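You operate a simulated robot arm through the tools that you are given. There is no shell and no other tool. Be economical: measure what you need, move in short steps, check, and stop when the job is done.

The job below is to be done with a simulated robot arm. You get a single attempt, and the scene is never put back.

JOB
Put the carton on the middle shelf under the counter away on the ledge of the stock bay. Then put one of the banknotes from the till end of the counter on top of the red pot. Then stack the cream carton marked "cord" from the till end of the counter on top of the cream carton that says "clips". Then put one of the green carabiner packs from the till end of the counter on the bare end of the camp bed. Then take the purple cube lamp and put it on the far end of the window bench. Then fetch the green flat case and set it on the top of the round board. Then put the purple bottle on top of the pan set carton. Then lift the wagon flap open. The order counts. Set down upright: carton, green carabiner pack, purple cube lamp, purple bottle.

The check looks at the end state, three seconds after you hand in, the way a careful person would. Anything else that was tipped, shoved, dropped, spilled or broken makes it a failure.

ROBOT AND FRAMES
A 6-joint arm with a fingered hand on a trunk, on a base that drives. Base frame: it is fixed to the floor where the robot stands at the start and does not move with it; the origin is under the middle of the robot, x ahead of it, y to its left, z up. Units: m, degrees, N and s.
With the tool pointing down near the work surface it reaches from about 0.14 to 0.36 m from the robot's upright axis, wherever it stands. Its first joint turns from -166.0 to 166.0 degrees. Places, roughly: banknotes [0.5, 0.25, 1]; bare end of the camp bed [4.1, 0.4, 0.5]; carton [0.5, 0, 0.5]; cream carton [0.75, 0, 1]; far end of the window bench [-1.2, 4.1, 0.8]; green carabiner pack [0.75, 0.75, 1]; green flat case [-1, -0.25, 0.75]; ledge of the stock bay (25x69 cm) [2.54, 6.24, 0.92]; pan set carton [1.25, 6, 0.5]; purple bottle [-1, 4, 1]; purple cube lamp [0.5, 0.75, 1]; red pot (35x23x15 cm) [3.4, -3.2, 0.6]; top of the round board [2.1, -3.2, 0.8]; wagon flap [-1, -3, 0.4]. Payload 2.3 kg.
Tool frame: the origin (TCP) lies between the finger pads and is the grasp point; the fingertips stand 0.022 m ahead of it; z points along the fingers, y is the line along which they close. The gripper opens to 0.112 m. The gripper's body begins 0.06 m behind the TCP. The gripper is a hand of 3 fingers: y runs from the thumb to the fingers, the wrist lies at [0, 0, -0.218] in the tool frame.
Orientation is told as [roll, pitch, yaw] about the base's x, y, z axes, in that order, counted from this pose: with the fingers straight down and closing along the base's y, the tool's x points along the base's -x, its y along +y and its z along -z.

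CONTROLS
- The arm moves only by the tool step_arm. Its argument "deltas" is a list of rows, each a list of 2 entries, a list of its own where there are three numbers: the shift along the base's x, y, z in m, then the turn, a rotation vector about the base's x, y, z in degrees. In form: [[[tx, ty, tz], [wx, wy, wz]], ...]. A call has 1 to 10 rows; each row shifts and turns the commanded pose from where the row before left it. A row lasts 0.2 s, in which the tool goes at most 0.05 m and 8.6 degrees; a call with a longer step from one row to the next is refused whole. Where a pose cannot be reached the arm comes as near as it can. A force on the tool above 40 N (or 10 N above the force at the start of the call, whichever is more), or a blocked arm, ends the call early, and 0.2 s more pass. In this call time passes only in rows, and 0.2 s behind the last. The reply holds the time, the measured pose of the TCP, the force on the tool along the base axes, the opening and the grip force, in the units named above and with some noise, with the torque about the TCP (base axes, N m) and any sound that the robot's microphone picked up.
- Cameras (640 x 400 px; columns grow to the right, rows downward): "scene" is now at [0.0107, 0.1301, 1.5644]; the picture's right is [-0.12, -0.99, 0.00], its down [-0.80, 0.10, -0.58] and it looks along [0.58, -0.07, -0.81] (base axes); focal length 285 px, centre (320, 200). "wrist" rides on the gripper at [0.066, 0.003, -0.08] in the tool frame; the picture's right is [-0.05, 1.00, 0.00], its down [-0.77, -0.04, -0.64] and it looks along [-0.64, -0.03, 0.77] (tool axes); focal length 275 px, centre (320, 200). There is no depth. A picture from a camera that has moved, and an enlarged one, comes with that camera's place and axes in the base frame and with its lens.
- get_image(camera): a new picture of that camera. The clock stands still meanwhile.
- move_column(by): slides the trunk up (or, below 0, down) by that many m; the arm and the scene camera ride with it, the base frame stays. It gives what a move gives, with no picture.
- steer(legs): drives the robot by 1 to 6 legs, each [ahead, left, turn to the left] in m, m and degrees, along the robot's own axes; the way and the turn of a leg run together, so that a leg with both is an arc; at most 1.5 m and 180 degrees a leg. The arm and the cameras ride along, it lands a little off, and it stops where it bumps. It gives what a move gives.
- finger_targets(finger1, finger2, thumb_bend): sets how far each is bent, from 0 (flat) to 1 (curled in); at 0.3 the hand is open as for a grip, at 0.7 the pads meet at the TCP. One left out holds its place. A second passes; each finger stops where it meets its share of the squeeze, and holds until it gets a number again. It is the only way to open and close the hand. It gives what a move gives, with no picture; readings hold the bend of each and the force on the fingers (four entries, about 0 where the hand has none), thumb and palm.
- head_to(pan, tilt): turns the head with the scene camera to pan (to the left, within 155 degrees either way) and tilt (down, from -29 to 69), counted from straight ahead of the robot. It gives what a move gives.
- enlarge(camera, box): a new picture of the part [left, top, right, bottom] of that camera's present view, enlarged. The clock stands still meanwhile.
- hand_in(): hands the job in; it is judged then, once.

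Go step by step. Nothing tells you exact positions but the pictures and the camera data: compare them with the known pose of the tool, close in by small moves and look again before you grip or let go. The budget is 217 turns and 202 pictures, counting those below and the enlarged ones. Unless the task says otherwise, let go and move clear before handing in.

The tools are called after "Call:" as name(argument=value, ...) on one line, values as JSON. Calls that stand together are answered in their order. step_arm: Moves the arm, as the interface text tells. Its arguments: {"type":"object","properties":{"deltas":{"type":"array"}},"required":["deltas"]} The other tools are called the same way: move_column (by) slides the trunk up or down; finger_targets (finger1, finger2, thumb_bend) moves the fingers one by one; steer (legs) drives the base; head_to (pan, tilt) turns the head that bears the scene camera; get_image (camera) takes a picture; enlarge (camera, box) takes an enlarged picture of a part of a camera's view; hand_in () hands the job in.

At the start:

```text
t: 0.0
ee_pos: [0.2894, 0.0058, 1.2061]
ee_rot: [0.0, 0.0, 0.1]
ft_force: [-0.3, -0.3, 0.2]
ft_torque: [-0.02, 0.01, 0.01]
gripper_width: 0.1121
gripper_force: 0.1
shape: jaw
bend: [0.3, 0.3, 0.3]
finger forces: [0.1, 0.0, 0.0, 0.0, 0.0, 0.0]
trunk travel left (down, up): [-0.5, 0.09]
robot x, y, heading: [0.0002, -0.0015, -0.1]
head pan, tilt: [-7.1, 54.2]
```

scene: 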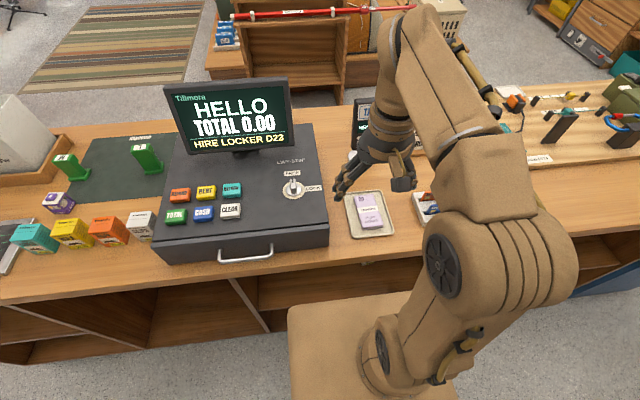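
wrist: 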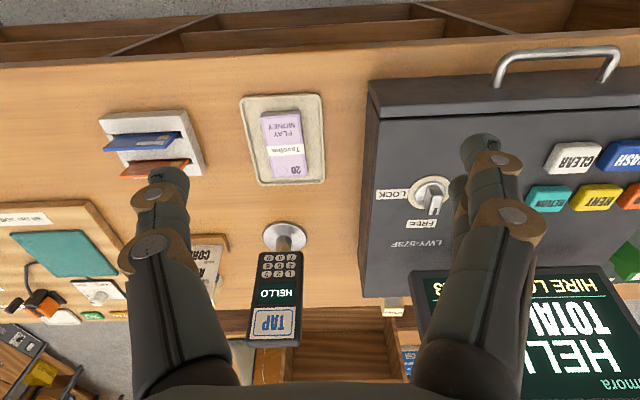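

I see the counter with till, banknote tray, and shelves beneath it. First I look around to find the carton under the counter and the other places.

Call:
head_to(pan=0, tilt=20)

Call:
get_image(camera="scene")

Call:
head_to(pan=60, tilt=20)

Call:
get_image(camera="scene")

Call:
head_to(pan=130, tilt=20)

Call:
get_image(camera="scene")

Call:
head_to(pan=-60, tilt=20)

Call:
get_image(camera="scene")

Call:
head_to(pan=-130, tilt=20)

Call:
get_image(camera="scene")

```text
t: 1.0
ee_pos: [0.2904, 0.0049, 1.207]
ee_rot: [0.0, 0.0, 0.1]
ft_force: [0.6, -0.1, 0.8]
ft_torque: [-0.01, 0.02, 0.02]
gripper_width: 0.1119
gripper_force: 0.0
shape: jaw
bend: [0.3, 0.3, 0.3]
finger forces: [0.0, 0.0, 0.0, 0.0, 0.1, 0.0]
trunk travel left (down, up): [-0.5, 0.09]
robot x, y, heading: [0.0005, 0.0, -0.1]
head pan, tilt: [0.0, 20.0]
```

```text
199 pictures are left
camera scene: at [0.0315, 0.1391, 1.6154], right [0.0, -1.0, 0.0], down [-0.34, 0.0, -0.94], along [0.94, 0.0, -0.34], focal length 285 px, centre (320, 200)
```

scene: 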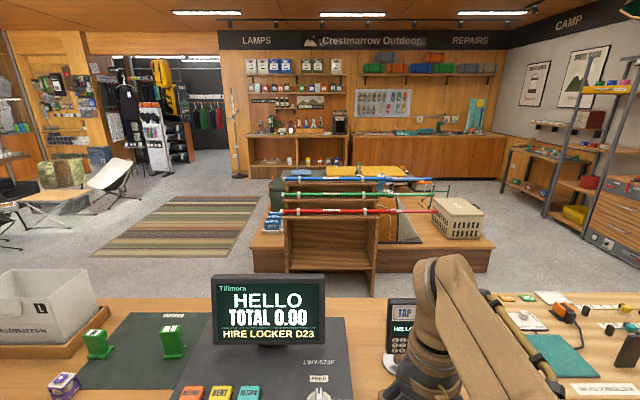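

```text
t: 2.3
ee_pos: [0.2899, 0.0056, 1.2054]
ee_rot: [-0.1, 0.0, 0.0]
ft_force: [0.1, 0.5, 0.2]
ft_torque: [0.01, -0.03, -0.03]
gripper_width: 0.1121
gripper_force: 0.1
shape: jaw
bend: [0.3, 0.3, 0.3]
finger forces: [0.0, 0.1, 0.0, 0.0, 0.0, 0.0]
trunk travel left (down, up): [-0.5, 0.09]
robot x, y, heading: [0.0031, -0.0017, -0.1]
head pan, tilt: [60.0, 20.0]
```

```text
198 pictures are left
camera scene: at [-0.015, 0.2197, 1.6155], right [0.87, -0.5, 0.0], down [-0.17, -0.3, -0.94], along [0.47, 0.81, -0.34], focal length 285 px, centre (320, 200)
```

scene: 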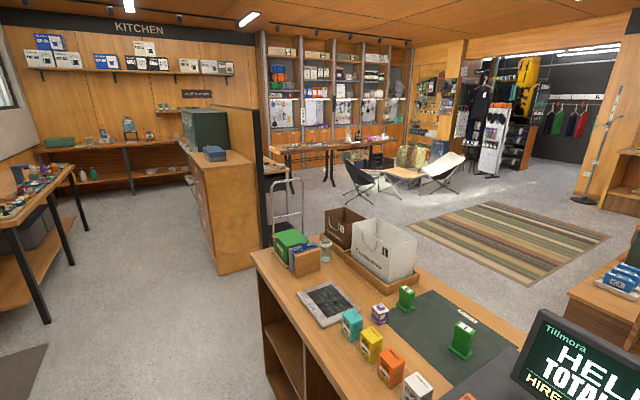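

```text
t: 3.7
ee_pos: [0.2894, 0.0066, 1.2072]
ee_rot: [0.1, 0.1, 0.0]
ft_force: [-0.1, -0.4, -0.7]
ft_torque: [-0.01, 0.01, 0.01]
gripper_width: 0.1119
gripper_force: 0.1
shape: jaw
bend: [0.3, 0.3, 0.3]
finger forces: [0.0, 0.0, 0.0, 0.0, 0.0, 0.0]
trunk travel left (down, up): [-0.5, 0.09]
robot x, y, heading: [0.0016, 0.0019, -0.0]
head pan, tilt: [130.0, 20.0]
```

```text
197 pictures are left
camera scene: at [-0.1215, 0.2105, 1.6155], right [0.77, 0.64, 0.0], down [0.22, -0.26, -0.94], along [-0.6, 0.72, -0.34], focal length 285 px, centre (320, 200)
```

scene: 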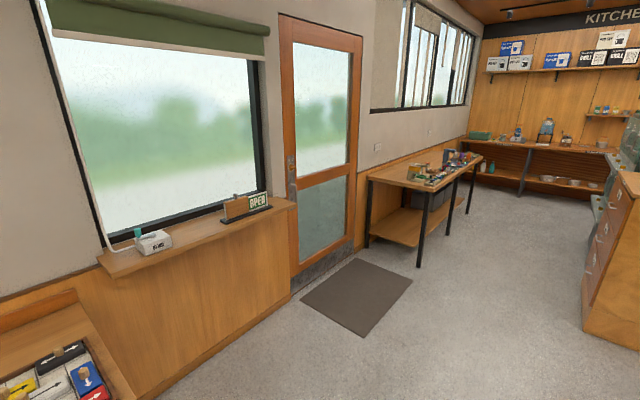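

```text
t: 6.5
ee_pos: [0.2903, 0.0054, 1.2064]
ee_rot: [0.1, 0.0, 0.0]
ft_force: [0.2, -0.6, 0.4]
ft_torque: [0.05, 0.0, 0.0]
gripper_width: 0.1117
gripper_force: 0.0
shape: jaw
bend: [0.3, 0.3, 0.3]
finger forces: [0.0, 0.0, 0.0, 0.0, 0.0, 0.0]
trunk travel left (down, up): [-0.5, 0.09]
robot x, y, heading: [-0.0037, -0.0005, -0.1]
head pan, tilt: [-60.0, 20.0]
```

```text
196 pictures are left
camera scene: at [-0.0151, 0.0585, 1.6155], right [-0.87, -0.5, 0.0], down [-0.17, 0.3, -0.94], along [0.47, -0.81, -0.34], focal length 285 px, centre (320, 200)
```

scene: 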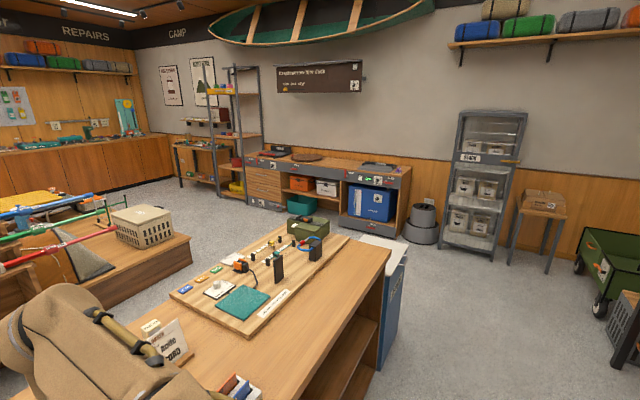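

```text
t: 7.9
ee_pos: [0.2891, 0.0055, 1.2061]
ee_rot: [0.1, -0.1, 0.0]
ft_force: [-0.3, 0.7, -0.7]
ft_torque: [0.04, 0.01, 0.0]
gripper_width: 0.112
gripper_force: 0.1
shape: jaw
bend: [0.3, 0.3, 0.3]
finger forces: [0.1, 0.0, 0.1, 0.0, 0.1, 0.0]
trunk travel left (down, up): [-0.5, 0.09]
robot x, y, heading: [0.002, 0.0006, -0.1]
head pan, tilt: [-130.0, 20.0]
```

```text
195 pictures are left
camera scene: at [-0.1215, 0.0677, 1.6155], right [-0.77, 0.64, 0.0], down [0.22, 0.26, -0.94], along [-0.6, -0.72, -0.34], focal length 285 px, centre (320, 200)
```

scene: 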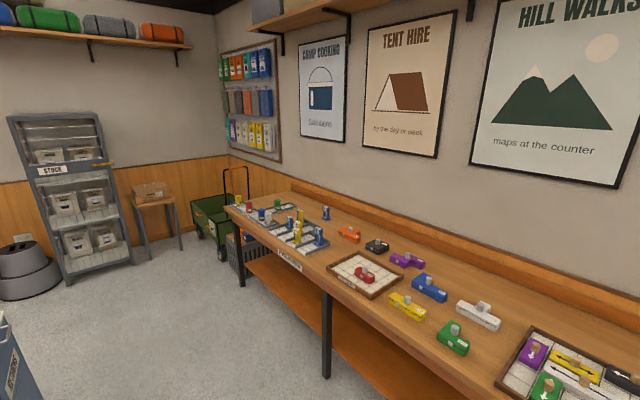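

The room is mapped roughly. Now I back off a little and lower the trunk to see under the counter.

Call:
steer(legs=[[-0.25, 0, 0]])

Call:
move_column(by=-0.45)

Call:
head_to(pan=0, tilt=40)

Call:
get_image(camera="scene")

Call:
get_image(camera="wrist")

```text
t: 9.8
ee_pos: [0.0374, 0.0046, 1.207]
ee_rot: [0.0, -0.2, 0.1]
ft_force: [-0.3, -0.3, -0.2]
ft_torque: [0.0, -0.01, 0.03]
gripper_width: 0.1119
gripper_force: 0.0
shape: jaw
bend: [0.3, 0.3, 0.3]
finger forces: [0.1, 0.1, 0.1, 0.1, 0.1, 0.0]
trunk travel left (down, up): [-0.5, 0.09]
robot x, y, heading: [-0.2497, -0.0008, -0.0]
head pan, tilt: [-130.0, 20.0]
```

```text
refused: -0.45 is not a number from -0.4 to 0.4
```

```text
t: 11.9
ee_pos: [0.038, 0.0065, 1.2056]
ee_rot: [0.0, 0.0, 0.0]
ft_force: [-1.3, 0.1, -0.3]
ft_torque: [-0.03, 0.02, -0.01]
gripper_width: 0.1119
gripper_force: 0.0
shape: jaw
bend: [0.3, 0.3, 0.3]
finger forces: [0.0, 0.0, 0.0, 0.0, 0.1, 0.0]
trunk travel left (down, up): [-0.5, 0.09]
robot x, y, heading: [-0.2502, 0.0021, 0.3]
head pan, tilt: [0.0, 40.0]
```

```text
194 pictures are left
camera scene: at [-0.2284, 0.1388, 1.5841], right [0.0, -1.0, 0.0], down [-0.64, 0.0, -0.77], along [0.77, 0.0, -0.64], focal length 285 px, centre (320, 200)
```

scene: 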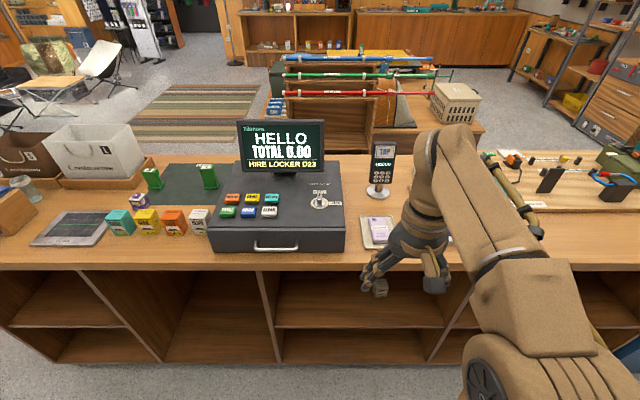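

```text
193 pictures are left
camera wrist: at [-0.0272, 0.008, 1.2872], right [0.04, 1.0, 0.0], down [0.77, -0.04, 0.64], along [0.64, -0.03, -0.77], focal length 275 px, centre (320, 200)
```

wrist: 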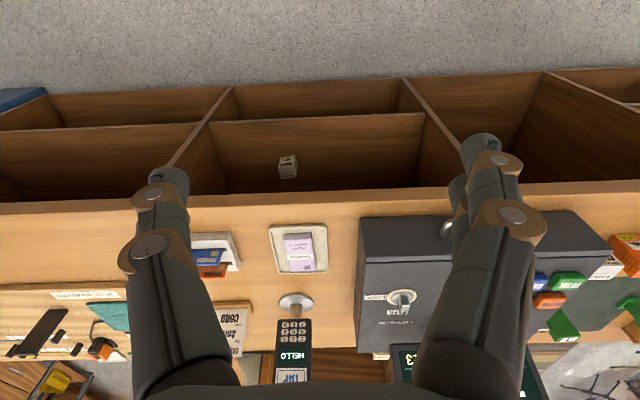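

The small carton sits on the middle shelf right of center. I lower the trunk to view it level.

Call:
move_column(by=-0.4)

Call:
head_to(pan=0, tilt=35)

Call:
get_image(camera="scene")

Call:
get_image(camera="wrist")

```text
t: 15.7
ee_pos: [0.039, 0.0059, 0.8056]
ee_rot: [0.1, 0.0, 0.1]
ft_force: [0.3, -0.1, -0.3]
ft_torque: [0.0, -0.03, -0.01]
gripper_width: 0.1117
gripper_force: 0.1
shape: jaw
bend: [0.3, 0.3, 0.3]
finger forces: [0.0, 0.1, 0.0, 0.0, 0.0, 0.0]
trunk travel left (down, up): [-0.1, 0.49]
robot x, y, heading: [-0.2521, -0.0011, -0.0]
head pan, tilt: [0.0, 40.0]
```

```text
t: 16.4
ee_pos: [0.0374, 0.0059, 0.8063]
ee_rot: [0.0, 0.1, 0.1]
ft_force: [-0.6, 0.4, -0.4]
ft_torque: [0.02, 0.0, 0.01]
gripper_width: 0.112
gripper_force: 0.0
shape: jaw
bend: [0.3, 0.3, 0.3]
finger forces: [0.0, 0.1, 0.0, 0.0, 0.0, 0.0]
trunk travel left (down, up): [-0.1, 0.49]
robot x, y, heading: [-0.252, 0.004, 0.2]
head pan, tilt: [0.0, 35.0]
```

```text
192 pictures are left
camera scene: at [-0.2253, 0.1388, 1.1916], right [0.0, -1.0, 0.0], down [-0.57, 0.0, -0.82], along [0.82, 0.0, -0.57], focal length 285 px, centre (320, 200)
```

scene: 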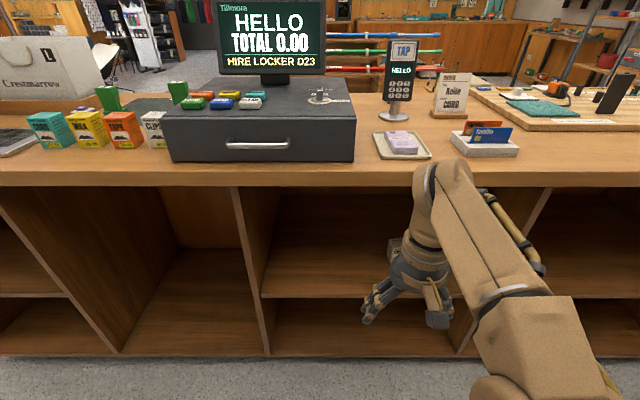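

```text
191 pictures are left
camera wrist: at [-0.0272, 0.008, 0.8872], right [0.04, 1.0, 0.0], down [0.77, -0.04, 0.64], along [0.64, -0.03, -0.77], focal length 275 px, centre (320, 200)
```

wrist: 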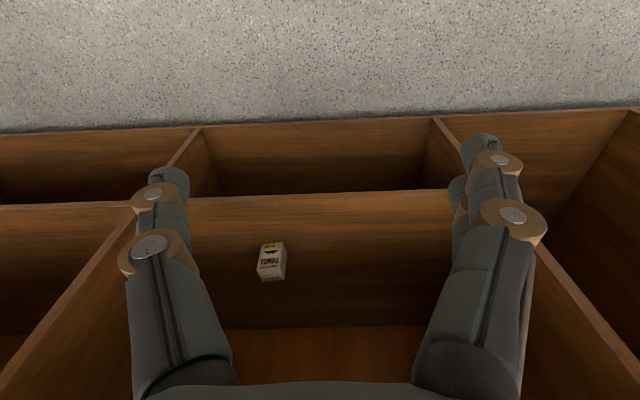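

The carton is at about (0.50, -0.135, 0.475). I line the robot up with it, pitch the tool forward 45° and lower it.

Call:
steer(legs=[[0, -0.14, 0]])

Call:
step_arm(deltas=[[[0, 0, -0.03], [0, -8, 0]], [[0, 0, -0.03], [0, -8, 0]], [[0, 0, -0.03], [0, -8, 0]], [[0, 0, -0.03], [0, -8, 0]], [[0, 0, -0.03], [0, -8, 0]], [[0, 0, -0.03], [0, -8, 0]]])

Call:
get_image(camera="wrist")

Call:
get_image(camera="scene")

```text
t: 17.7
ee_pos: [0.0386, -0.1382, 0.8065]
ee_rot: [-0.1, 0.0, -0.1]
ft_force: [0.4, -1.1, -0.1]
ft_torque: [-0.01, 0.02, -0.03]
gripper_width: 0.1121
gripper_force: 0.0
shape: jaw
bend: [0.3, 0.3, 0.3]
finger forces: [0.0, 0.0, 0.0, 0.0, 0.0, 0.0]
trunk travel left (down, up): [-0.1, 0.49]
robot x, y, heading: [-0.2554, -0.1402, 0.1]
head pan, tilt: [0.0, 35.0]
```

```text
t: 19.1
ee_pos: [0.1094, -0.1295, 0.6991]
ee_rot: [1.4, -44.6, -0.1]
ft_force: [0.5, 0.0, -0.9]
ft_torque: [0.0, 0.02, 0.04]
gripper_width: 0.112
gripper_force: 0.1
shape: jaw
bend: [0.3, 0.3, 0.3]
finger forces: [0.1, 0.0, 0.0, 0.1, 0.0, 0.0]
out of reach, approached as far as the arm can: row 4, 5, 6
trunk travel left (down, up): [-0.1, 0.49]
robot x, y, heading: [-0.249, -0.1414, -0.5]
head pan, tilt: [0.0, 35.0]
```

```text
190 pictures are left
camera wrist: at [0.0069, -0.1296, 0.7096], right [0.02, 1.0, 0.05], down [0.1, -0.05, 0.99], along [0.99, -0.01, -0.11], focal length 275 px, centre (320, 200)
```

wrist: 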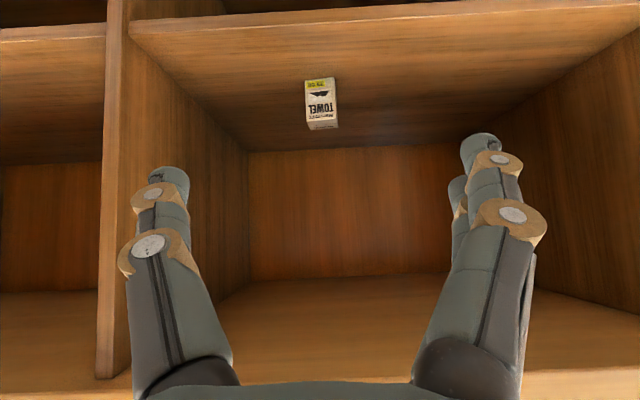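

```text
189 pictures are left
camera scene: at [-0.2247, -0.0043, 1.1916], right [0.0, -1.0, 0.0], down [-0.57, 0.0, -0.82], along [0.82, 0.0, -0.57], focal length 285 px, centre (320, 200)
```

scene: 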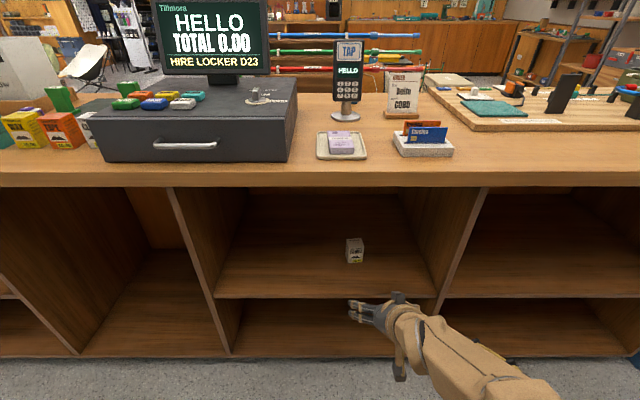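

The carton is about 57×42×80 mm, centred near (0.49, -0.125, 0.48). I lower the trunk fully and bring the hand forward and down toward it.

Call:
move_column(by=-0.1)

Call:
step_arm(deltas=[[[0.04, 0, 0], [0, 0, 0]], [[0.04, 0, 0], [0, 0, 0]], [[0.03, 0, -0.03], [0, 0, 0]], [[0.03, 0, -0.03], [0, 0, 0]], [[0.03, 0, -0.03], [0, 0, 0]]])

Call:
get_image(camera="wrist")

Call:
get_image(camera="scene")

```text
t: 20.4
ee_pos: [0.109, -0.1295, 0.5987]
ee_rot: [1.4, -44.5, 0.0]
ft_force: [-0.4, -0.2, 0.7]
ft_torque: [-0.04, 0.0, 0.02]
gripper_width: 0.1119
gripper_force: 0.0
shape: jaw
bend: [0.3, 0.3, 0.3]
finger forces: [0.0, 0.1, 0.0, 0.1, 0.0, 0.0]
trunk travel left (down, up): [0.0, 0.59]
robot x, y, heading: [-0.2495, -0.1434, -0.0]
head pan, tilt: [0.0, 35.0]
```

```text
t: 21.6
ee_pos: [0.2806, -0.1327, 0.51]
ee_rot: [1.4, -44.5, -0.1]
ft_force: [0.2, 0.6, 0.0]
ft_torque: [0.0, 0.06, 0.03]
gripper_width: 0.1116
gripper_force: 0.0
shape: jaw
bend: [0.3, 0.3, 0.3]
finger forces: [0.1, 0.1, 0.0, 0.1, 0.0, 0.0]
trunk travel left (down, up): [0.0, 0.59]
robot x, y, heading: [-0.2497, -0.1421, -0.1]
head pan, tilt: [0.0, 35.0]
```

```text
188 pictures are left
camera wrist: at [0.1785, -0.1317, 0.5208], right [0.02, 1.0, 0.05], down [0.1, -0.05, 0.99], along [0.99, -0.01, -0.11], focal length 275 px, centre (320, 200)
```

wrist: 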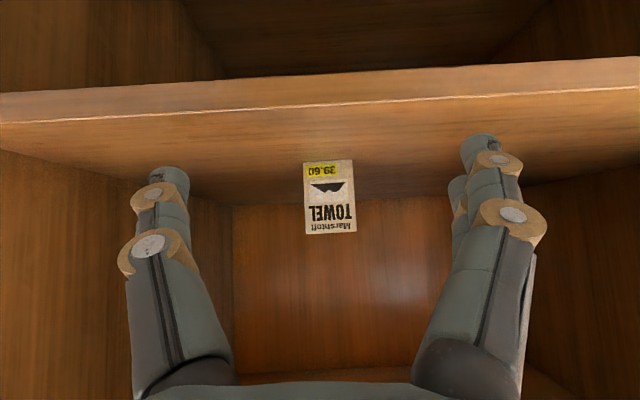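

```text
187 pictures are left
camera scene: at [-0.2248, -0.0043, 1.0917], right [0.0, -1.0, 0.0], down [-0.57, 0.0, -0.82], along [0.82, 0.0, -0.57], focal length 285 px, centre (320, 200)
```

scene: 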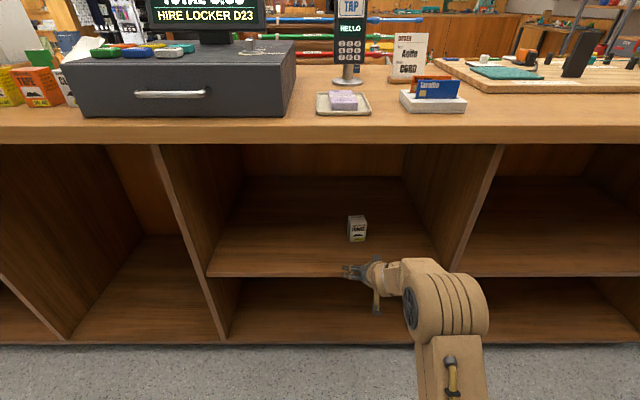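

The hand is aligned in front of the carton. I drive in 0.17 m with the hand level above the shelf, shifted slightly left.

Call:
step_arm(deltas=[[[0, 0.008, -0.01], [-1.4, 0, 0]]])

Call:
steer(legs=[[0.17, 0, 0]])

Call:
get_image(camera="wrist")

Call:
get_image(camera="scene")

```text
t: 22.0
ee_pos: [0.2802, -0.1235, 0.4995]
ee_rot: [-0.5, -44.4, 1.2]
ft_force: [-0.8, -0.4, 0.6]
ft_torque: [-0.04, -0.01, -0.01]
gripper_width: 0.112
gripper_force: 0.0
shape: jaw
bend: [0.3, 0.3, 0.3]
finger forces: [0.0, 0.1, 0.1, 0.1, 0.1, 0.0]
trunk travel left (down, up): [0.0, 0.59]
robot x, y, heading: [-0.2468, -0.1433, -0.2]
head pan, tilt: [0.0, 35.0]
```

```text
t: 23.5
ee_pos: [0.4522, -0.1233, 0.4999]
ee_rot: [-0.5, -44.5, 1.3]
ft_force: [-0.5, 0.1, -0.1]
ft_torque: [-0.01, 0.01, -0.02]
gripper_width: 0.1117
gripper_force: 0.0
shape: jaw
bend: [0.3, 0.3, 0.3]
finger forces: [0.0, 0.0, 0.1, 0.0, 0.1, 0.0]
trunk travel left (down, up): [0.0, 0.59]
robot x, y, heading: [-0.0812, -0.1419, -0.1]
head pan, tilt: [0.0, 35.0]
```

```text
186 pictures are left
camera wrist: at [0.3489, -0.1224, 0.511], right [0.02, 1.0, 0.03], down [0.11, -0.03, 0.99], along [0.99, -0.01, -0.11], focal length 275 px, centre (320, 200)
```

wrist: 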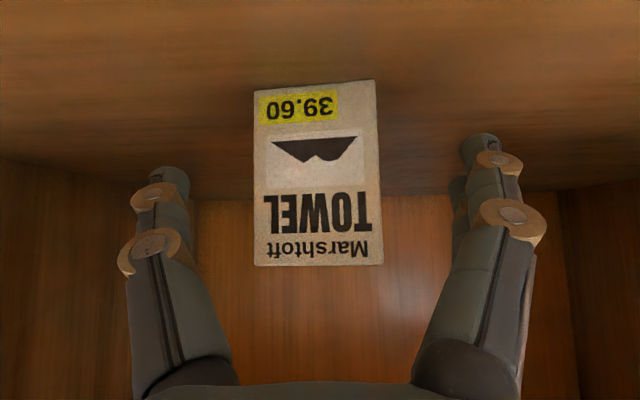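

```text
185 pictures are left
camera scene: at [-0.0532, -0.0044, 1.0916], right [0.0, -1.0, 0.0], down [-0.57, 0.0, -0.82], along [0.82, 0.0, -0.57], focal length 285 px, centre (320, 200)
```

scene: 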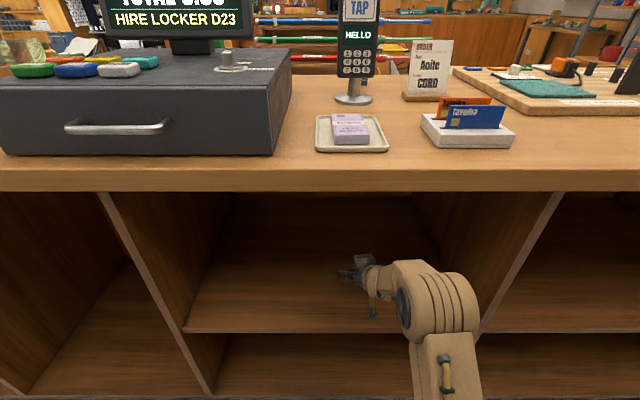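

The fingers straddle the carton. I go forward 45 mm, down 16 mm, and close.

Call:
step_arm(deltas=[[[0.025, -0.001, -0.008], [0, 0, 0]], [[0.02, 0, -0.008], [0, 0, 0]]])

Call:
finger_targets(finger1=0.7, finger2=0.7, thumb_bend=0.7)

Call:
get_image(camera="wrist")

```text
t: 24.1
ee_pos: [0.4898, -0.1243, 0.4868]
ee_rot: [-0.7, -44.4, 1.4]
ft_force: [0.7, 0.4, 0.0]
ft_torque: [0.0, 0.01, 0.01]
gripper_width: 0.1122
gripper_force: 0.0
shape: jaw
bend: [0.3, 0.3, 0.3]
finger forces: [0.0, 0.1, 0.0, 0.0, 0.1, 0.1]
out of reach, approached as far as the arm can: row 2
trunk travel left (down, up): [0.0, 0.59]
robot x, y, heading: [-0.0824, -0.1432, 0.1]
head pan, tilt: [0.0, 35.0]
```

```text
t: 25.1
ee_pos: [0.489, -0.1246, 0.4871]
ee_rot: [-0.7, -44.5, 1.3]
ft_force: [0.5, 0.8, 0.2]
ft_torque: [0.03, -0.01, -0.01]
gripper_width: 0.0464
gripper_force: 24.6
shape: fingers
bend: [0.52, 0.61, 0.62]
finger forces: [9.2, 15.6, 0.1, 0.0, 24.6, 0.0]
trunk travel left (down, up): [0.0, 0.59]
robot x, y, heading: [-0.0771, -0.1403, 0.2]
head pan, tilt: [0.0, 35.0]
```

```text
184 pictures are left
camera wrist: at [0.3859, -0.1238, 0.4982], right [0.02, 1.0, 0.02], down [0.11, -0.03, 0.99], along [0.99, -0.02, -0.11], focal length 275 px, centre (320, 200)
```

wrist: 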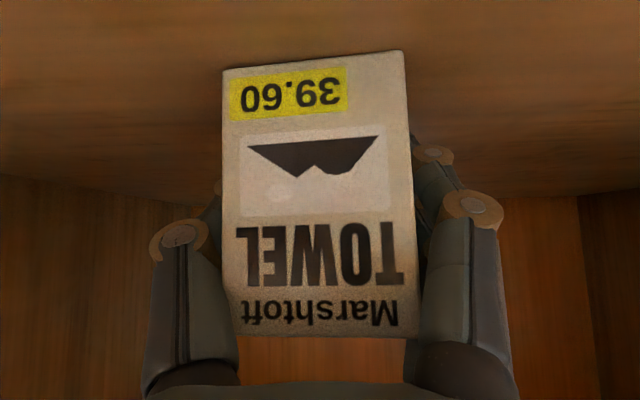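

Gripped with 24 N. I lift it with the trunk and back out.

Call:
move_column(by=0.04)

Call:
steer(legs=[[-0.35, 0, 0]])

Call:
get_image(camera="wrist")

Call:
get_image(camera="scene")

```text
t: 25.9
ee_pos: [0.489, -0.1243, 0.5265]
ee_rot: [-0.7, -44.4, 1.3]
ft_force: [0.5, -1.2, -1.7]
ft_torque: [-0.03, -0.04, -0.02]
gripper_width: 0.0464
gripper_force: 24.1
shape: fingers
bend: [0.52, 0.61, 0.62]
finger forces: [9.1, 15.0, 0.0, 0.0, 24.1, 0.1]
trunk travel left (down, up): [-0.04, 0.55]
robot x, y, heading: [-0.0796, -0.1425, -0.2]
head pan, tilt: [0.0, 35.0]
```

```text
t: 28.2
ee_pos: [0.1387, -0.1258, 0.5262]
ee_rot: [-0.7, -44.4, 1.3]
ft_force: [-0.3, -0.2, -1.1]
ft_torque: [0.0, -0.03, 0.02]
gripper_width: 0.0464
gripper_force: 24.1
shape: fingers
bend: [0.52, 0.61, 0.62]
finger forces: [9.0, 15.0, 0.0, 0.0, 24.0, 0.1]
trunk travel left (down, up): [-0.04, 0.55]
robot x, y, heading: [-0.4286, -0.1447, -0.1]
head pan, tilt: [0.0, 35.0]
```

```text
183 pictures are left
camera wrist: at [0.0358, -0.124, 0.5381], right [0.02, 1.0, 0.02], down [0.11, -0.03, 0.99], along [0.99, -0.02, -0.11], focal length 275 px, centre (320, 200)
```

wrist: 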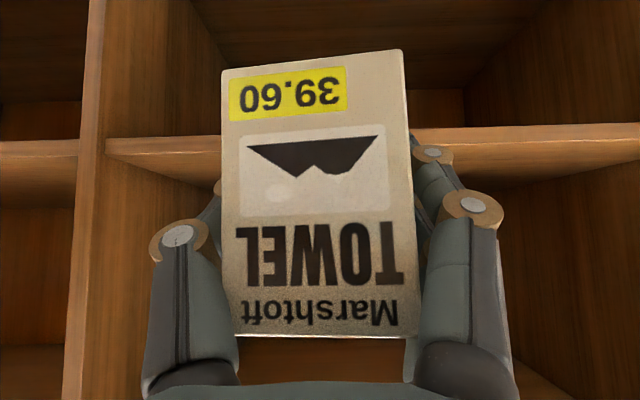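

```text
182 pictures are left
camera scene: at [-0.403, -0.0043, 1.1316], right [0.0, -1.0, 0.0], down [-0.57, 0.0, -0.82], along [0.82, 0.0, -0.57], focal length 285 px, centre (320, 200)
```

scene: 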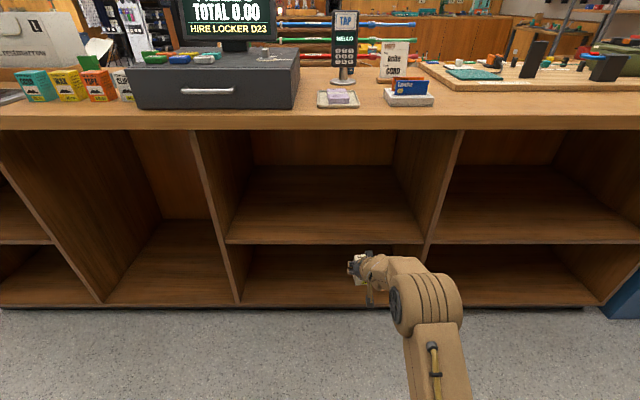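

Carton is secure. I raise the trunk and retract the arm for travel toward the stock bay.

Call:
move_column(by=0.4)

Call:
step_arm(deltas=[[[-0.03, 0, 0.03], [0, 0, 0]], [[-0.03, 0, 0.03], [0, 0, 0]], [[-0.03, 0, 0.03], [0, 0, 0]], [[-0.03, 0, 0.02], [0, 0, 0]], [[-0.03, 0, 0.02], [0, 0, 0]]])

Call:
steer(legs=[[0, 0, 90], [1.2, 0, 0], [1.05, 0, 0]])

Call:
head_to(pan=-30, tilt=20)

Call:
get_image(camera="scene")

```text
t: 32.0
ee_pos: [0.1381, -0.1252, 0.9264]
ee_rot: [-0.8, -44.4, 1.3]
ft_force: [0.9, -0.6, -1.2]
ft_torque: [0.02, -0.03, -0.01]
gripper_width: 0.0463
gripper_force: 23.8
shape: fingers
bend: [0.52, 0.61, 0.62]
finger forces: [9.0, 15.0, 0.0, 0.0, 24.1, 0.0]
trunk travel left (down, up): [-0.44, 0.15]
robot x, y, heading: [-0.4303, -0.1417, -0.0]
head pan, tilt: [0.0, 35.0]
```

```text
t: 33.2
ee_pos: [-0.0183, -0.1271, 1.0286]
ee_rot: [-0.6, -44.9, 1.3]
ft_force: [-0.3, -0.9, -1.3]
ft_torque: [0.01, -0.03, -0.01]
gripper_width: 0.0463
gripper_force: 23.3
shape: fingers
bend: [0.52, 0.61, 0.62]
finger forces: [8.9, 15.1, 0.0, 0.0, 23.5, 0.1]
out of reach, approached as far as the arm can: row 3, 4, 5
trunk travel left (down, up): [-0.44, 0.15]
robot x, y, heading: [-0.432, -0.1448, -0.0]
head pan, tilt: [0.0, 35.0]
```

```text
t: 48.2
ee_pos: [-0.482, 2.5226, 1.03]
ee_rot: [-0.6, -44.7, 92.5]
ft_force: [-0.6, 0.6, -1.6]
ft_torque: [0.0, 0.03, -0.01]
gripper_width: 0.0464
gripper_force: 22.7
shape: fingers
bend: [0.52, 0.61, 0.62]
finger forces: [8.9, 14.8, 0.1, 0.0, 22.9, 0.0]
trunk travel left (down, up): [-0.44, 0.15]
robot x, y, heading: [-0.4574, 2.1092, 91.3]
head pan, tilt: [0.0, 35.0]
```

```text
t: 49.1
ee_pos: [-0.4806, 2.5235, 1.0297]
ee_rot: [-0.6, -44.7, 92.4]
ft_force: [0.0, -0.5, -0.9]
ft_torque: [0.04, -0.01, -0.01]
gripper_width: 0.0462
gripper_force: 23.3
shape: fingers
bend: [0.52, 0.61, 0.62]
finger forces: [8.9, 14.8, 0.1, 0.0, 22.9, 0.0]
trunk travel left (down, up): [-0.44, 0.15]
robot x, y, heading: [-0.46, 2.1087, 91.1]
head pan, tilt: [-30.0, 20.0]
```

```text
181 pictures are left
camera scene: at [-0.5544, 2.1281, 1.5555], right [0.88, -0.48, 0.0], down [-0.17, -0.3, -0.94], along [0.45, 0.82, -0.34], focal length 285 px, centre (320, 200)
```

scene: 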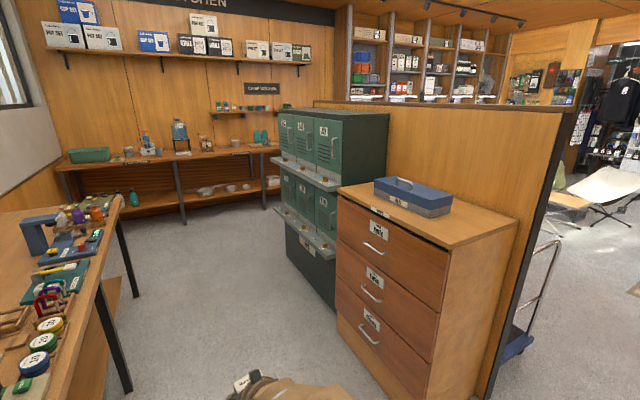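

The way past the peninsula is clear. I turn to face +x and drive between counter and hand truck.

Call:
steer(legs=[[-0.12, 0, 0], [0, 0, -91], [1.2, 0, 0], [1.2, 0, 0]])

Call:
head_to(pan=85, tilt=20)

Call:
get_image(camera="scene")

```text
t: 65.6
ee_pos: [2.3641, 2.1362, 1.0281]
ee_rot: [-0.7, -44.7, 4.2]
ft_force: [-0.2, 0.2, -1.6]
ft_torque: [0.03, -0.03, 0.0]
gripper_width: 0.046
gripper_force: 22.3
shape: fingers
bend: [0.52, 0.61, 0.62]
finger forces: [8.9, 14.3, 0.0, 0.1, 22.4, 0.0]
trunk travel left (down, up): [-0.44, 0.15]
robot x, y, heading: [1.9533, 2.1003, 2.9]
head pan, tilt: [-30.0, 20.0]
```

```text
t: 67.5
ee_pos: [2.3645, 2.1361, 1.0289]
ee_rot: [-0.5, -44.7, 4.1]
ft_force: [-0.3, 0.4, -1.7]
ft_torque: [-0.01, -0.02, 0.0]
gripper_width: 0.0461
gripper_force: 22.8
shape: fingers
bend: [0.52, 0.61, 0.62]
finger forces: [9.0, 14.3, 0.0, 0.1, 22.3, 0.0]
trunk travel left (down, up): [-0.44, 0.15]
robot x, y, heading: [1.9514, 2.0977, 2.8]
head pan, tilt: [85.0, 20.0]
```

```text
180 pictures are left
camera scene: at [1.8892, 2.3294, 1.5555], right [1.0, -0.04, 0.0], down [-0.01, -0.34, -0.94], along [0.04, 0.94, -0.34], focal length 285 px, centre (320, 200)
```

scene: 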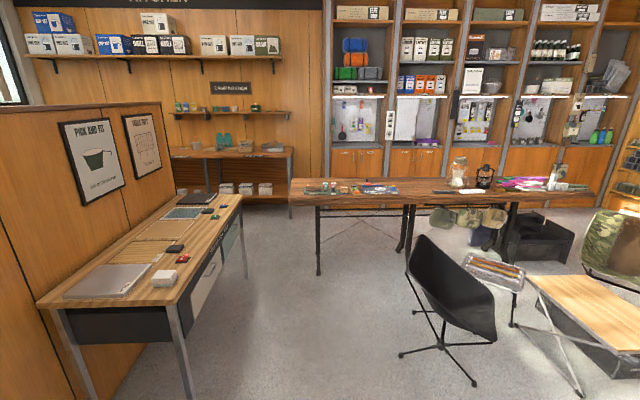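

The stock bay ledge (leftmost bay) is behind a long table; the gap beside the desk looks too narrow. I'll go round through the kitchen side instead.

Call:
steer(legs=[[0, 0, -2.9], [-1.15, 0, 0], [-1.15, 0, 0], [0, 0, 90], [1.5, 0, 0], [1.4, 0, 0]])

Call:
head_to(pan=-60, tilt=25)

Call:
get_image(camera="scene")

Call:
head_to(pan=50, tilt=30)

Call:
get_image(camera="scene")

```text
t: 96.5
ee_pos: [-0.3421, 5.38, 1.0297]
ee_rot: [-0.6, -44.7, 91.5]
ft_force: [0.2, -0.4, -2.2]
ft_torque: [0.01, 0.02, 0.0]
gripper_width: 0.0459
gripper_force: 22.0
shape: fingers
bend: [0.52, 0.61, 0.62]
finger forces: [8.9, 13.7, 0.0, 0.0, 21.7, 0.0]
trunk travel left (down, up): [-0.44, 0.15]
robot x, y, heading: [-0.3235, 4.9643, 90.3]
head pan, tilt: [85.0, 20.0]
```

```text
t: 98.8
ee_pos: [-0.342, 5.3793, 1.0282]
ee_rot: [-0.6, -44.7, 91.5]
ft_force: [-0.3, 0.5, -0.9]
ft_torque: [0.0, -0.02, -0.01]
gripper_width: 0.0461
gripper_force: 22.2
shape: fingers
bend: [0.52, 0.61, 0.62]
finger forces: [9.0, 13.8, 0.0, 0.0, 21.7, 0.1]
trunk travel left (down, up): [-0.44, 0.15]
robot x, y, heading: [-0.3251, 4.9651, 90.4]
head pan, tilt: [-60.0, 25.0]
```

```text
179 pictures are left
camera scene: at [-0.3876, 4.9522, 1.5474], right [0.5, -0.86, 0.0], down [-0.37, -0.21, -0.91], along [0.78, 0.46, -0.42], focal length 285 px, centre (320, 200)
```

scene: 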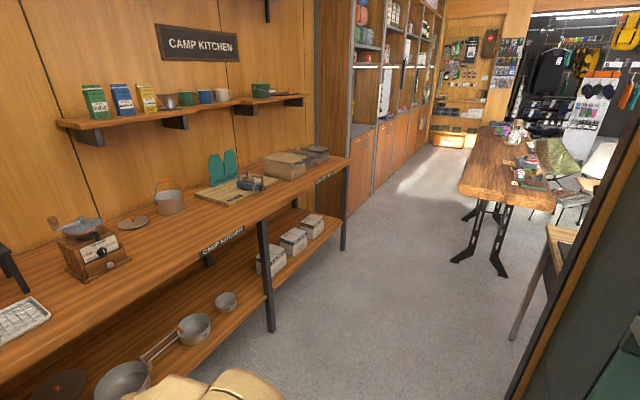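

```text
t: 100.7
ee_pos: [-0.3419, 5.381, 1.0278]
ee_rot: [-0.6, -44.7, 91.5]
ft_force: [-0.9, 0.4, -1.5]
ft_torque: [-0.01, -0.04, 0.02]
gripper_width: 0.046
gripper_force: 22.6
shape: fingers
bend: [0.52, 0.61, 0.62]
finger forces: [9.0, 13.7, 0.0, 0.0, 21.7, 0.0]
trunk travel left (down, up): [-0.44, 0.15]
robot x, y, heading: [-0.3266, 4.9687, 90.2]
head pan, tilt: [50.0, 30.0]
```

```text
178 pictures are left
camera scene: at [-0.5366, 4.9638, 1.5394], right [0.64, 0.77, 0.0], down [0.38, -0.32, -0.87], along [-0.66, 0.56, -0.5], focal length 285 px, centre (320, 200)
```

scene: 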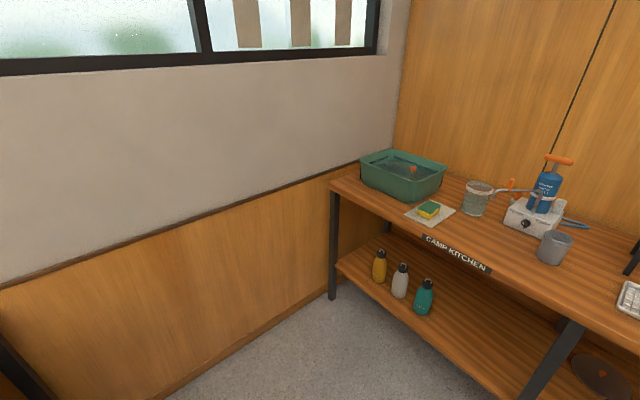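

Clear route along the kitchen. I drive round behind the table to the bay.

Call:
steer(legs=[[0, 0, -90], [1.2, 0.5, 0], [1.3, 0, 0]])

Call:
head_to(pan=45, tilt=25)

Call:
get_image(camera="scene")

```text
t: 117.3
ee_pos: [2.6239, 5.5064, 1.0282]
ee_rot: [-0.6, -44.7, 1.6]
ft_force: [0.0, -0.3, -1.8]
ft_torque: [0.06, 0.03, -0.02]
gripper_width: 0.0461
gripper_force: 20.8
shape: fingers
bend: [0.52, 0.61, 0.62]
finger forces: [9.0, 13.2, 0.0, 0.1, 21.2, 0.1]
trunk travel left (down, up): [-0.44, 0.15]
robot x, y, heading: [2.2121, 5.4907, 0.2]
head pan, tilt: [50.0, 30.0]
```

```text
t: 118.0
ee_pos: [2.6242, 5.5078, 1.0291]
ee_rot: [-0.6, -44.7, 1.6]
ft_force: [-0.1, -0.9, -1.0]
ft_torque: [-0.01, -0.02, 0.04]
gripper_width: 0.046
gripper_force: 21.9
shape: fingers
bend: [0.52, 0.61, 0.62]
finger forces: [9.0, 13.2, 0.1, 0.0, 21.3, 0.0]
trunk travel left (down, up): [-0.44, 0.15]
robot x, y, heading: [2.2091, 5.4893, 0.3]
head pan, tilt: [45.0, 25.0]
```

```text
177 pictures are left
camera scene: at [2.2136, 5.693, 1.5474], right [0.71, -0.7, 0.0], down [-0.3, -0.3, -0.91], along [0.64, 0.64, -0.42], focal length 285 px, centre (320, 200)
```

scene: 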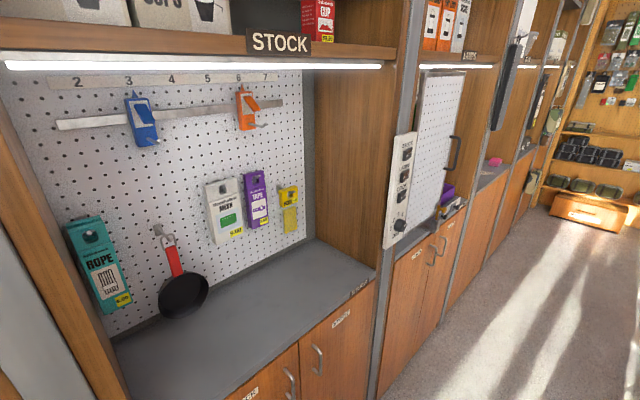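

The ledge is empty and grey at z≈0.92. I turn to face it and bring the carton over it.

Call:
steer(legs=[[0, 0, 90], [0, -0.38, 0], [0.2, 0, 0]])

Call:
head_to(pan=-10, tilt=45)

Call:
get_image(camera="scene")

Call:
get_image(camera="wrist")

```text
t: 125.5
ee_pos: [2.5573, 6.1119, 1.028]
ee_rot: [-0.5, -44.7, 93.3]
ft_force: [-0.9, 0.1, -1.2]
ft_torque: [0.0, 0.0, 0.02]
gripper_width: 0.046
gripper_force: 21.4
shape: fingers
bend: [0.52, 0.61, 0.62]
finger forces: [9.0, 12.6, 0.0, 0.0, 20.8, 0.1]
trunk travel left (down, up): [-0.44, 0.15]
robot x, y, heading: [2.5829, 5.6999, 92.3]
head pan, tilt: [45.0, 25.0]
```

```text
t: 126.7
ee_pos: [2.5589, 6.1124, 1.0282]
ee_rot: [-0.7, -44.7, 93.4]
ft_force: [0.3, 0.4, -1.5]
ft_torque: [0.0, 0.01, 0.0]
gripper_width: 0.0459
gripper_force: 21.5
shape: fingers
bend: [0.52, 0.61, 0.62]
finger forces: [9.0, 12.7, 0.1, 0.0, 20.8, 0.1]
trunk travel left (down, up): [-0.44, 0.15]
robot x, y, heading: [2.5847, 5.7006, 92.0]
head pan, tilt: [-10.0, 45.0]
```

```text
176 pictures are left
camera scene: at [2.4591, 5.7142, 1.5168], right [0.99, -0.14, 0.0], down [-0.1, -0.7, -0.71], along [0.1, 0.7, -0.71], focal length 285 px, centre (320, 200)
```

scene: 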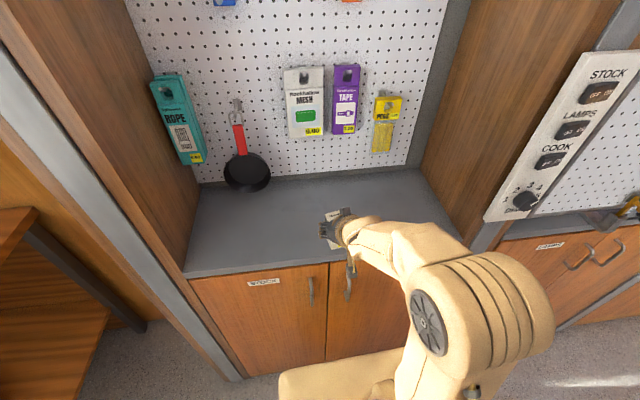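

```text
175 pictures are left
camera wrist: at [2.5606, 6.0072, 1.0398], right [-1.0, -0.02, 0.03], down [0.02, 0.1, 0.99], along [-0.02, 0.99, -0.1], focal length 275 px, centre (320, 200)
```

wrist: 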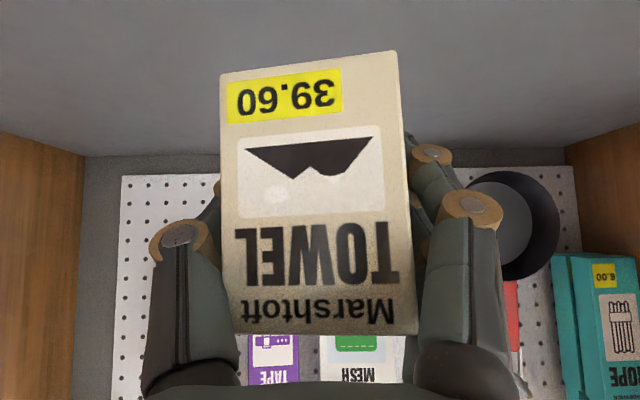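

The carton leans about 3°; I correct that, extend over the ledge middle and lower.

Call:
step_arm(deltas=[[[0, 0.04, 0], [0, 3, 0]], [[0, 0.04, 0], [0, 0, 0]], [[0, 0.02, -0.02], [0, 0, 0]], [[0, 0, -0.02], [0, 0, 0]], [[0, 0, -0.01], [0, 0, 0]]])

Call:
get_image(camera="wrist")

Call:
enlarge(camera="scene", box=[220, 120, 460, 270])

```text
t: 127.9
ee_pos: [2.556, 6.2065, 0.9972]
ee_rot: [3.6, -44.6, 90.3]
ft_force: [0.0, -0.8, -1.9]
ft_torque: [0.01, -0.04, -0.01]
gripper_width: 0.0461
gripper_force: 21.1
shape: fingers
bend: [0.52, 0.61, 0.62]
finger forces: [9.0, 12.6, 0.1, 0.0, 20.4, 0.1]
out of reach, approached as far as the arm can: row 1, 4, 5
trunk travel left (down, up): [-0.44, 0.15]
robot x, y, heading: [2.5851, 5.7006, 92.1]
head pan, tilt: [-10.0, 45.0]
```

```text
174 pictures are left
camera wrist: at [2.5582, 6.1027, 1.0083], right [-1.0, -0.02, 0.08], down [0.08, 0.11, 0.99], along [-0.03, 0.99, -0.1], focal length 275 px, centre (320, 200)
```

wrist: 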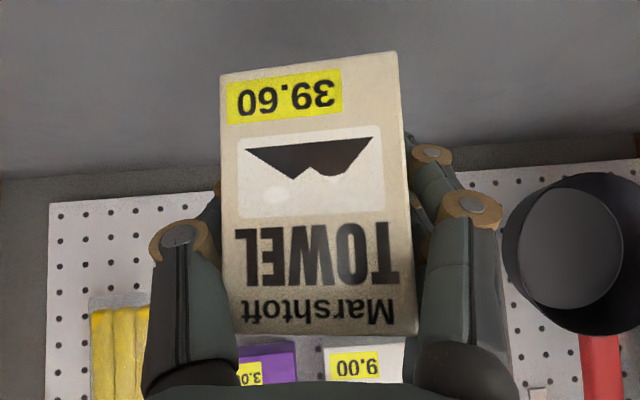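

```text
2.67 times, centred on (340, 195) of scene
camera zoom: at [2.4591, 5.7145, 1.5168], right [0.99, -0.14, 0.0], down [-0.1, -0.7, -0.71], along [0.1, 0.7, -0.71], focal length 759 px, centre (267, 213)
```

zoom: 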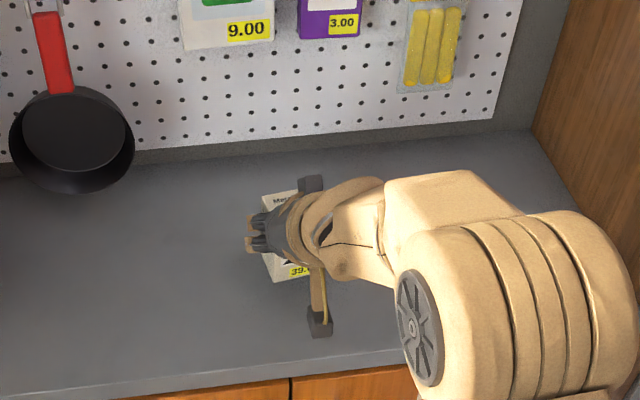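

The carton is now upright over the ledge. I lower with the trunk.

Call:
move_column(by=-0.024)

Call:
get_image(camera="wrist")

Call:
move_column(by=-0.004)

```text
t: 128.6
ee_pos: [2.5548, 6.2066, 0.9733]
ee_rot: [3.8, -44.6, 90.3]
ft_force: [0.1, -0.2, -1.2]
ft_torque: [-0.02, 0.01, 0.01]
gripper_width: 0.046
gripper_force: 21.2
shape: fingers
bend: [0.52, 0.61, 0.62]
finger forces: [9.0, 12.5, 0.0, 0.0, 20.4, 0.1]
trunk travel left (down, up): [-0.416, 0.174]
robot x, y, heading: [2.5888, 5.6977, 91.8]
head pan, tilt: [-10.0, 45.0]
```

```text
172 pictures are left
camera wrist: at [2.5582, 6.1024, 0.9845], right [-1.0, -0.02, 0.08], down [0.08, 0.1, 0.99], along [-0.03, 0.99, -0.1], focal length 275 px, centre (320, 200)
```

wrist: 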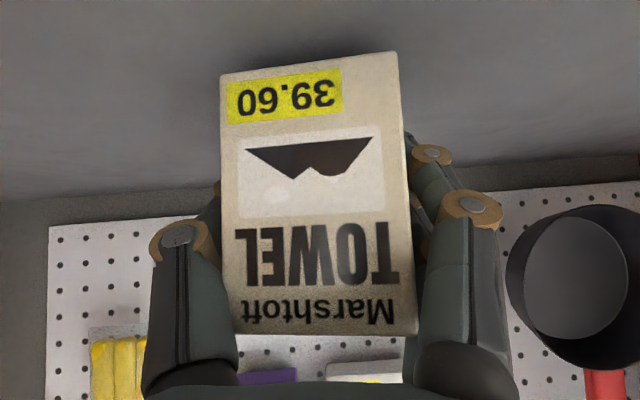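

```text
t: 129.2
ee_pos: [2.5543, 6.2066, 0.9699]
ee_rot: [3.6, -44.6, 90.3]
ft_force: [0.3, -0.4, -1.8]
ft_torque: [0.03, -0.01, 0.0]
gripper_width: 0.046
gripper_force: 21.2
shape: fingers
bend: [0.52, 0.61, 0.62]
finger forces: [8.9, 12.5, 0.1, 0.0, 20.4, 0.0]
trunk travel left (down, up): [-0.412, 0.178]
robot x, y, heading: [2.5836, 5.699, 92.1]
head pan, tilt: [-10.0, 45.0]
```

Call:
move_column(by=-0.004)

Call:
move_column(by=-0.003)

```text
t: 129.7
ee_pos: [2.5548, 6.2069, 0.967]
ee_rot: [3.7, -44.9, 90.5]
ft_force: [-1.5, 2.3, 8.6]
ft_torque: [-0.07, -0.23, 0.03]
gripper_width: 0.046
gripper_force: 21.2
shape: fingers
bend: [0.52, 0.62, 0.62]
finger forces: [9.1, 13.7, 0.0, 0.0, 19.9, 0.0]
trunk travel left (down, up): [-0.408, 0.182]
robot x, y, heading: [2.591, 5.7047, 91.8]
head pan, tilt: [-10.0, 45.0]
```

```text
t: 130.2
ee_pos: [2.5526, 6.2053, 0.9654]
ee_rot: [3.7, -44.9, 90.3]
ft_force: [-5.3, 4.9, 23.2]
ft_torque: [0.11, -0.39, -0.06]
gripper_width: 0.0455
gripper_force: 23.6
shape: fingers
bend: [0.53, 0.62, 0.62]
finger forces: [8.8, 18.1, 0.0, 0.1, 20.4, 0.1]
trunk travel left (down, up): [-0.405, 0.185]
robot x, y, heading: [2.5874, 5.6992, 91.8]
head pan, tilt: [-10.0, 45.0]
```

Contact made. I ease up 4 mm... and open the fingers.

Call:
move_column(by=0.003)

Call:
finger_targets(finger1=0.3, finger2=0.3, thumb_bend=0.3)

Call:
get_image(camera="wrist")

```text
t: 130.7
ee_pos: [2.5534, 6.2054, 0.9664]
ee_rot: [3.7, -44.6, 90.4]
ft_force: [-3.2, 4.1, 13.1]
ft_torque: [0.17, -0.22, 0.02]
gripper_width: 0.0458
gripper_force: 22.7
shape: fingers
bend: [0.53, 0.62, 0.62]
finger forces: [9.3, 15.1, 0.0, 0.0, 19.9, 0.1]
trunk travel left (down, up): [-0.408, 0.182]
robot x, y, heading: [2.5901, 5.6985, 92.0]
head pan, tilt: [-10.0, 45.0]
```

```text
t: 131.7
ee_pos: [2.5551, 6.206, 0.9661]
ee_rot: [3.7, -44.5, 90.4]
ft_force: [-0.5, 0.9, -0.2]
ft_torque: [0.0, 0.0, -0.03]
gripper_width: 0.111
gripper_force: 0.1
shape: fingers
bend: [0.3, 0.3, 0.3]
finger forces: [0.0, 0.0, 0.0, 0.1, 0.0, 0.0]
trunk travel left (down, up): [-0.408, 0.182]
robot x, y, heading: [2.5872, 5.7004, 92.0]
head pan, tilt: [-10.0, 45.0]
```

```text
171 pictures are left
camera wrist: at [2.5582, 6.1022, 0.9766], right [-1.0, -0.02, 0.08], down [0.08, 0.1, 0.99], along [-0.03, 0.99, -0.1], focal length 275 px, centre (320, 200)
```

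wrist: 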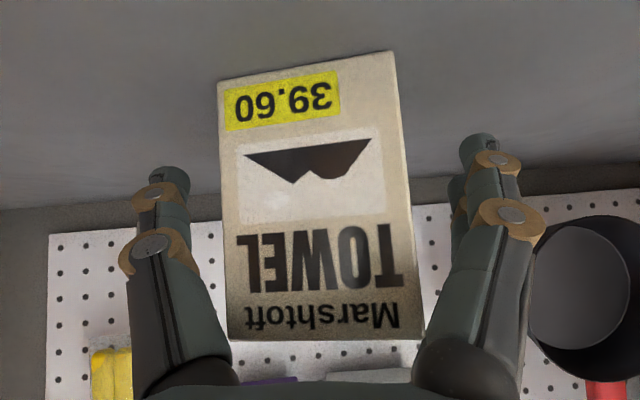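

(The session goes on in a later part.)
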